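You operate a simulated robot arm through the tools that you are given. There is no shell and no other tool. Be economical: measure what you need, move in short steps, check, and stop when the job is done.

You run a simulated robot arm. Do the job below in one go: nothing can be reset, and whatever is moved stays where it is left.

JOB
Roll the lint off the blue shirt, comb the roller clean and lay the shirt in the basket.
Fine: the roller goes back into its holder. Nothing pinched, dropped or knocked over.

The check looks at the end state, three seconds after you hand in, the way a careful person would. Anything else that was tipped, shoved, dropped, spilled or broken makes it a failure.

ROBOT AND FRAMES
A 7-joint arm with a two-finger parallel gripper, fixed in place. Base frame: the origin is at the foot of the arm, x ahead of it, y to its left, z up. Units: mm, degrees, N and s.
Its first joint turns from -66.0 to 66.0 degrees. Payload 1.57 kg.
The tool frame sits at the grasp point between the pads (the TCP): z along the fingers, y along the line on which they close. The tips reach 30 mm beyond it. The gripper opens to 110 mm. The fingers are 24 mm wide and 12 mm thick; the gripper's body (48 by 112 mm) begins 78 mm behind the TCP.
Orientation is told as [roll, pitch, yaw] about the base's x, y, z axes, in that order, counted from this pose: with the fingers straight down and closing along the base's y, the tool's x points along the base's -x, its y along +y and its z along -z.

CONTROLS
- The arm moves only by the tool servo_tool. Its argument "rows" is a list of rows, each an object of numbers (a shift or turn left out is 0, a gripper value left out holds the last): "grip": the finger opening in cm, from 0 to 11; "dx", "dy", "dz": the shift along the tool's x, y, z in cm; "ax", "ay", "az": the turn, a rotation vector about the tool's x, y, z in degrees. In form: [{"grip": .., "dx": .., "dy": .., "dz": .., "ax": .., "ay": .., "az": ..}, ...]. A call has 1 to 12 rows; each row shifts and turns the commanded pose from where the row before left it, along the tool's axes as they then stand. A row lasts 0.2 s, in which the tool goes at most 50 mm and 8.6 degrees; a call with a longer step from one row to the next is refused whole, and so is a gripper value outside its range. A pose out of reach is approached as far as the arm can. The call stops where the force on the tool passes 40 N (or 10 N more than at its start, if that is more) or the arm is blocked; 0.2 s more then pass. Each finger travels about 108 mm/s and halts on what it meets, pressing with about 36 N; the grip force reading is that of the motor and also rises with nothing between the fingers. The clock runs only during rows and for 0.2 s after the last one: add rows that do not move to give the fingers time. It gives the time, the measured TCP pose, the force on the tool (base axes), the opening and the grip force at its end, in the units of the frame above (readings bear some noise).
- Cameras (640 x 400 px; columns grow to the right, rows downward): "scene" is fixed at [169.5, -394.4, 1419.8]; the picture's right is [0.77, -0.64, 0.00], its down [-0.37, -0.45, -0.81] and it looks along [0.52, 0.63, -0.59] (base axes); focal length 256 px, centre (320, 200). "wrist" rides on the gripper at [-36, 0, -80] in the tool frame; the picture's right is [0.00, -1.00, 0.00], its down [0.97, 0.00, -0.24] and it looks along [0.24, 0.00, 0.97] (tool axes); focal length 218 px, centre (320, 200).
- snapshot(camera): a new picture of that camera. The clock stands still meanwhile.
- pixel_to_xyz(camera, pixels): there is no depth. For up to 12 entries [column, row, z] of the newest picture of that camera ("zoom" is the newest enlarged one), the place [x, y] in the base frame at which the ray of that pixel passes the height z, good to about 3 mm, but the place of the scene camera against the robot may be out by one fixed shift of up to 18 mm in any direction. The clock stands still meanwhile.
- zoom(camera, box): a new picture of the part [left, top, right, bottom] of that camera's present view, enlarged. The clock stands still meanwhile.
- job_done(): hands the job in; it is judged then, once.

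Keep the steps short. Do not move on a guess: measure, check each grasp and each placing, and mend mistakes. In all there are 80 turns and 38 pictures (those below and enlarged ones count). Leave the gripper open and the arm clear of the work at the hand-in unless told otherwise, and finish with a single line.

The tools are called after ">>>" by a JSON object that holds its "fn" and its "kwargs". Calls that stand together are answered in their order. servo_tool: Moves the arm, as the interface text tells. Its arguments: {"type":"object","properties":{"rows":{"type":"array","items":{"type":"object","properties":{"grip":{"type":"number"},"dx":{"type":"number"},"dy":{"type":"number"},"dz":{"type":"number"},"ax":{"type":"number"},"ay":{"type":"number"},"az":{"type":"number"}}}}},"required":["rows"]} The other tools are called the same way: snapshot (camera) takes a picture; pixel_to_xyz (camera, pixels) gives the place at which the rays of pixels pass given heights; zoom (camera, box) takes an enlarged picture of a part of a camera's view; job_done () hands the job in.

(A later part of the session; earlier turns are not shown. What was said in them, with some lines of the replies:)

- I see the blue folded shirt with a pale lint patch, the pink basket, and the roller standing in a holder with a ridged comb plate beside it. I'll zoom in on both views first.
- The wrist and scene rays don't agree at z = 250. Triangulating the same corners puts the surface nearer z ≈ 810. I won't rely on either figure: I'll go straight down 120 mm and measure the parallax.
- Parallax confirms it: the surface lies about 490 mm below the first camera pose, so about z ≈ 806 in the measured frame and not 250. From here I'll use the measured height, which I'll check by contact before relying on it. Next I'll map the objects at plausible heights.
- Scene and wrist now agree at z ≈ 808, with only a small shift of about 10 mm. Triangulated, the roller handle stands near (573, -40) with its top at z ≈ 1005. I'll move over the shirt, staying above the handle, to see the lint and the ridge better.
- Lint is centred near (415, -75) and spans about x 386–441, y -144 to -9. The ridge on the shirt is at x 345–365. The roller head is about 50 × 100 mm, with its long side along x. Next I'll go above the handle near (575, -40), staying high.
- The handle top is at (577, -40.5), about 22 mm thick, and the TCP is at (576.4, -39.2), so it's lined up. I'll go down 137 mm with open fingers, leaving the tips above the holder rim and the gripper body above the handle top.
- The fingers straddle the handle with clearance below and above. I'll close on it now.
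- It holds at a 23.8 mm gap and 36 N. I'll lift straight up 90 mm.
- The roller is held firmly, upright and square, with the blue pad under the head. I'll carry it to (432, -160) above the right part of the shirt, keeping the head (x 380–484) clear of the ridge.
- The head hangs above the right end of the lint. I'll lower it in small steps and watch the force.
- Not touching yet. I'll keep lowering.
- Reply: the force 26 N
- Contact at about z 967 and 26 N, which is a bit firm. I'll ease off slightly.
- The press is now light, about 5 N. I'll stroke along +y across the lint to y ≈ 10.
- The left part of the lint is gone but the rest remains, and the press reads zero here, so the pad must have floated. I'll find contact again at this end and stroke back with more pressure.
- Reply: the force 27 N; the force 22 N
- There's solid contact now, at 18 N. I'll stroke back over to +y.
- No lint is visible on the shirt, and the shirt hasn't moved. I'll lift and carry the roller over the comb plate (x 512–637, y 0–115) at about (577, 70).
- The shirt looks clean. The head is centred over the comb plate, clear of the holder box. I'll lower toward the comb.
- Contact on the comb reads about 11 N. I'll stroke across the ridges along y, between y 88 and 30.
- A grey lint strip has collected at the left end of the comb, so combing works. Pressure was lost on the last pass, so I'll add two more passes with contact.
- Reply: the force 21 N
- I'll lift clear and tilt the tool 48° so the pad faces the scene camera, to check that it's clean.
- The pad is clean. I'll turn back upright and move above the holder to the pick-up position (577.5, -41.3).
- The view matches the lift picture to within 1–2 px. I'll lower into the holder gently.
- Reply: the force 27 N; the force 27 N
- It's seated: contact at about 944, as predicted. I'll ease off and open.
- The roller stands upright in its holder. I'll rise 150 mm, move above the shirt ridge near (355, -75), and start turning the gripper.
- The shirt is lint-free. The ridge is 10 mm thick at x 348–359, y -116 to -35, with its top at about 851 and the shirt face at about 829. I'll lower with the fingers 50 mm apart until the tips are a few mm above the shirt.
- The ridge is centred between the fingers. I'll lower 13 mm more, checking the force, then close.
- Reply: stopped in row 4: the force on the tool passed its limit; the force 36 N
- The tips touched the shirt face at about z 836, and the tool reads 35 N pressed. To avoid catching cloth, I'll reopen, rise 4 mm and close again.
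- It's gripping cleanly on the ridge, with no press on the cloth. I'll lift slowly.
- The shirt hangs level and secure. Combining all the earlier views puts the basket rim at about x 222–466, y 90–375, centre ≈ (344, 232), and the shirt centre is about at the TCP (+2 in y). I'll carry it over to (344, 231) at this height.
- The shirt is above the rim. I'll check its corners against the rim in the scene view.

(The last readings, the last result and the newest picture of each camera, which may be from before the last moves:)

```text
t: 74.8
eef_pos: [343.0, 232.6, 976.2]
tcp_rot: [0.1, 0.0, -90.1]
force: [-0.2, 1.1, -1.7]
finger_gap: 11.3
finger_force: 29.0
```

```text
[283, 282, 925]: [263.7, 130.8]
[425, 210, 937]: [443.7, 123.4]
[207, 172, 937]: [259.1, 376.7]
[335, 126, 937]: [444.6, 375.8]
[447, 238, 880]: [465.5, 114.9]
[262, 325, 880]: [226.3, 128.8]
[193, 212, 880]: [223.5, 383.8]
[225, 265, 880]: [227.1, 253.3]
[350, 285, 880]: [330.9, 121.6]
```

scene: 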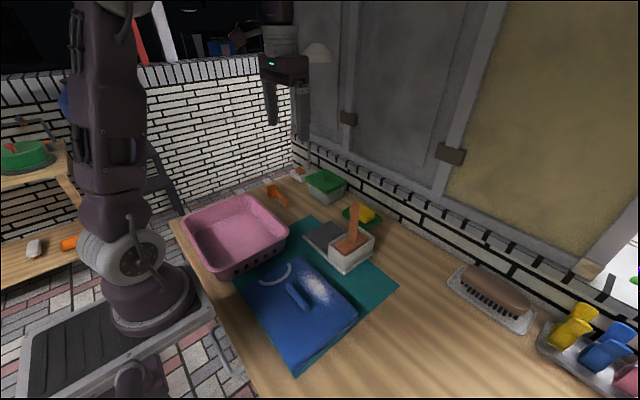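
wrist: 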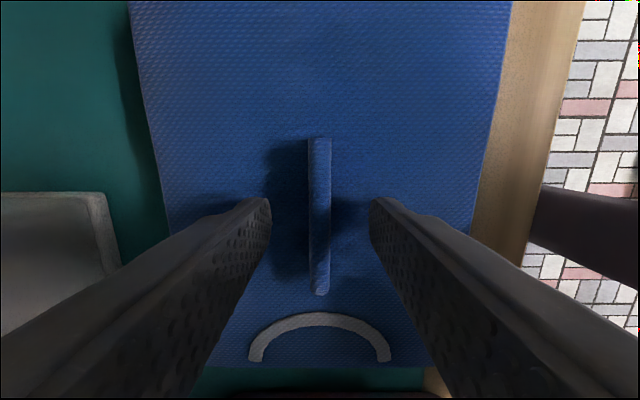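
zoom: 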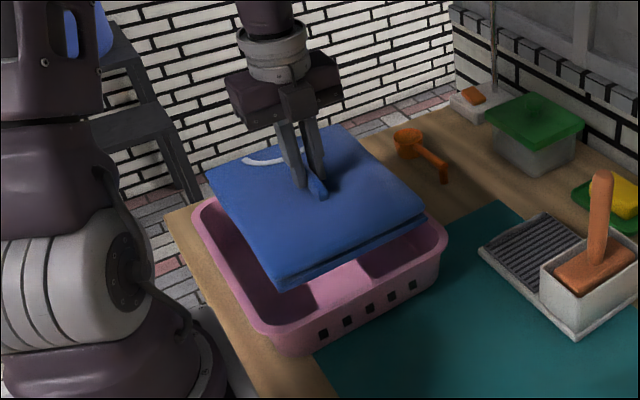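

Shirt x 260–444 lies within rim x 225–466, and y matches within a few mm. I'll nudge it -4 mm in x and lower in steps, watching the force.

>>> {"fn": "servo_tool", "kwargs": {"rows": [{"dy": -0.4, "dx": -0.2}, {"dz": 1}, {"dz": 1}, {"dz": 1}, {"dz": 1}, {"dz": 1}, {}]}}

>>> {"fn": "zoom", "kwargs": {"camera": "scene", "box": [160, 150, 320, 300]}}

```text
t: 76.4
eef_pos: [338.5, 229.6, 926.5]
tcp_rot: [0.0, 0.0, -90.0]
force: [0.9, 0.8, -0.9]
finger_gap: 11.4
finger_force: 28.9
```

```text
2.67 times, centred on (240, 225) of scene
```

zoom: 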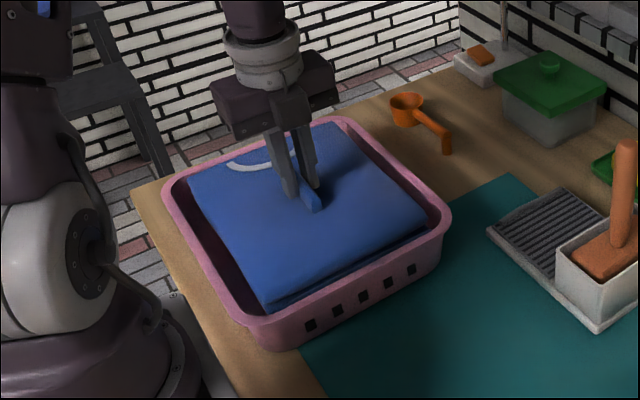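

The shirt is inside the rim with space all around. I'll lower the last part gently until it rests.

>>> {"fn": "servo_tool", "kwargs": {"rows": [{"dz": 0.8}, {"dz": 0.8}, {"dz": 0.8}, {"dz": 0.5}, {}]}}

>>> {"fn": "servo_tool", "kwargs": {"rows": [{"dz": 0.4}, {"dz": 0.4}, {}]}}

>>> {"fn": "servo_tool", "kwargs": {"rows": [{"dz": 0.3}, {"dz": 0.2}, {}]}}

```text
t: 77.6
eef_pos: [340.5, 227.8, 896.8]
tcp_rot: [0.0, 0.0, -90.2]
force: [0.2, 0.0, -1.8]
finger_gap: 11.5
finger_force: 28.9
```

```text
t: 78.4
eef_pos: [340.0, 227.5, 890.0]
tcp_rot: [0.1, 0.0, -90.1]
force: [-0.1, -0.4, -1.8]
finger_gap: 11.4
finger_force: 29.1
```

```text
t: 79.2
eef_pos: [341.3, 228.7, 883.4]
tcp_rot: [0.1, 0.0, -90.0]
force: [-0.3, 0.7, -2.2]
finger_gap: 11.5
finger_force: 28.9
```

>>> {"fn": "servo_tool", "kwargs": {"rows": [{"dz": 0.2}, {"dz": 0.2}, {}]}}

>>> {"fn": "servo_tool", "kwargs": {"rows": [{"dz": 0.15}, {"dz": 0.15}, {}]}}

```text
t: 80.0
eef_pos: [339.8, 229.2, 881.3]
tcp_rot: [0.2, 0.1, -89.9]
force: [-0.2, -0.7, -1.2]
finger_gap: 11.5
finger_force: 29.2
```

```text
t: 80.8
eef_pos: [339.0, 228.1, 878.4]
tcp_rot: [0.1, 0.0, -89.9]
force: [-0.4, -0.1, -0.5]
finger_gap: 11.4
finger_force: 29.0
```

>>> {"fn": "servo_tool", "kwargs": {"rows": [{"dz": 0.15}, {"dz": 0.1}, {}]}}

>>> {"fn": "servo_tool", "kwargs": {"rows": [{"dz": 0.1}, {}]}}

```text
t: 81.6
eef_pos: [339.6, 228.7, 875.5]
tcp_rot: [0.2, 0.0, -90.0]
force: [-2.9, 2.1, 23.3]
finger_gap: 11.3
finger_force: 29.2
```

```text
t: 82.2
eef_pos: [340.5, 230.3, 874.2]
tcp_rot: [0.2, 0.1, -90.1]
force: [-4.9, 4.4, 34.9]
finger_gap: 11.4
finger_force: 29.5
```

The shirt rests on the basket floor. I'll ease off, open to 50 mm, and rise straight.

>>> {"fn": "servo_tool", "kwargs": {"rows": [{"dz": -0.15}, {"grip": 3}, {"grip": 5}, {}, {"dz": -2}, {"dz": -4}, {"dz": -4}, {"dz": -4}, {"dz": -4}, {"dz": -4}, {}]}}

>>> {"fn": "snapshot", "kwargs": {"camera": "scene"}}

```text
t: 84.6
eef_pos: [340.3, 227.8, 1096.1]
tcp_rot: [0.1, 0.0, -90.1]
force: [-0.3, 0.5, -0.7]
finger_gap: 49.9
finger_force: 0.0
```

```text
3 pictures are left
```

scene: 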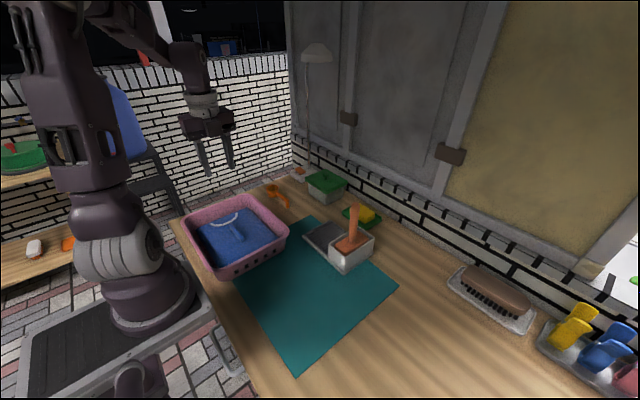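

The shirt lies in the basket, the roller stands in its holder and the arm is clear. I'll open the gripper fully and take one close look.

>>> {"fn": "servo_tool", "kwargs": {"rows": [{"grip": 11, "dz": -3}, {"dz": -3}, {}, {}]}}

>>> {"fn": "zoom", "kwargs": {"camera": "scene", "box": [170, 160, 400, 300]}}

```text
t: 85.6
eef_pos: [339.5, 229.7, 1153.8]
tcp_rot: [0.1, 0.0, -90.2]
force: [0.1, 0.5, -0.5]
finger_gap: 109.7
finger_force: 0.0
```

```text
2.78 times, centred on (285, 230) of scene
```

zoom: 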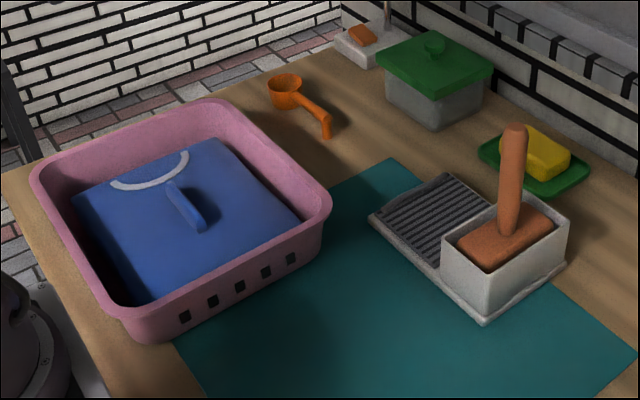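

The shirt lies flat and clean in the basket, the roller is upright in its holder, and nothing else has moved. I'll hand in.

>>> {"fn": "job_done", "kwargs": {}}

```text
The job is handed in.
```

Job handed in: the shirt is lint-free and lying flat in the basket, the roller is combed clean and back in its holder, nothing was dropped or knocked over, and the work surface measured about z = 808 rather than the stated 250.
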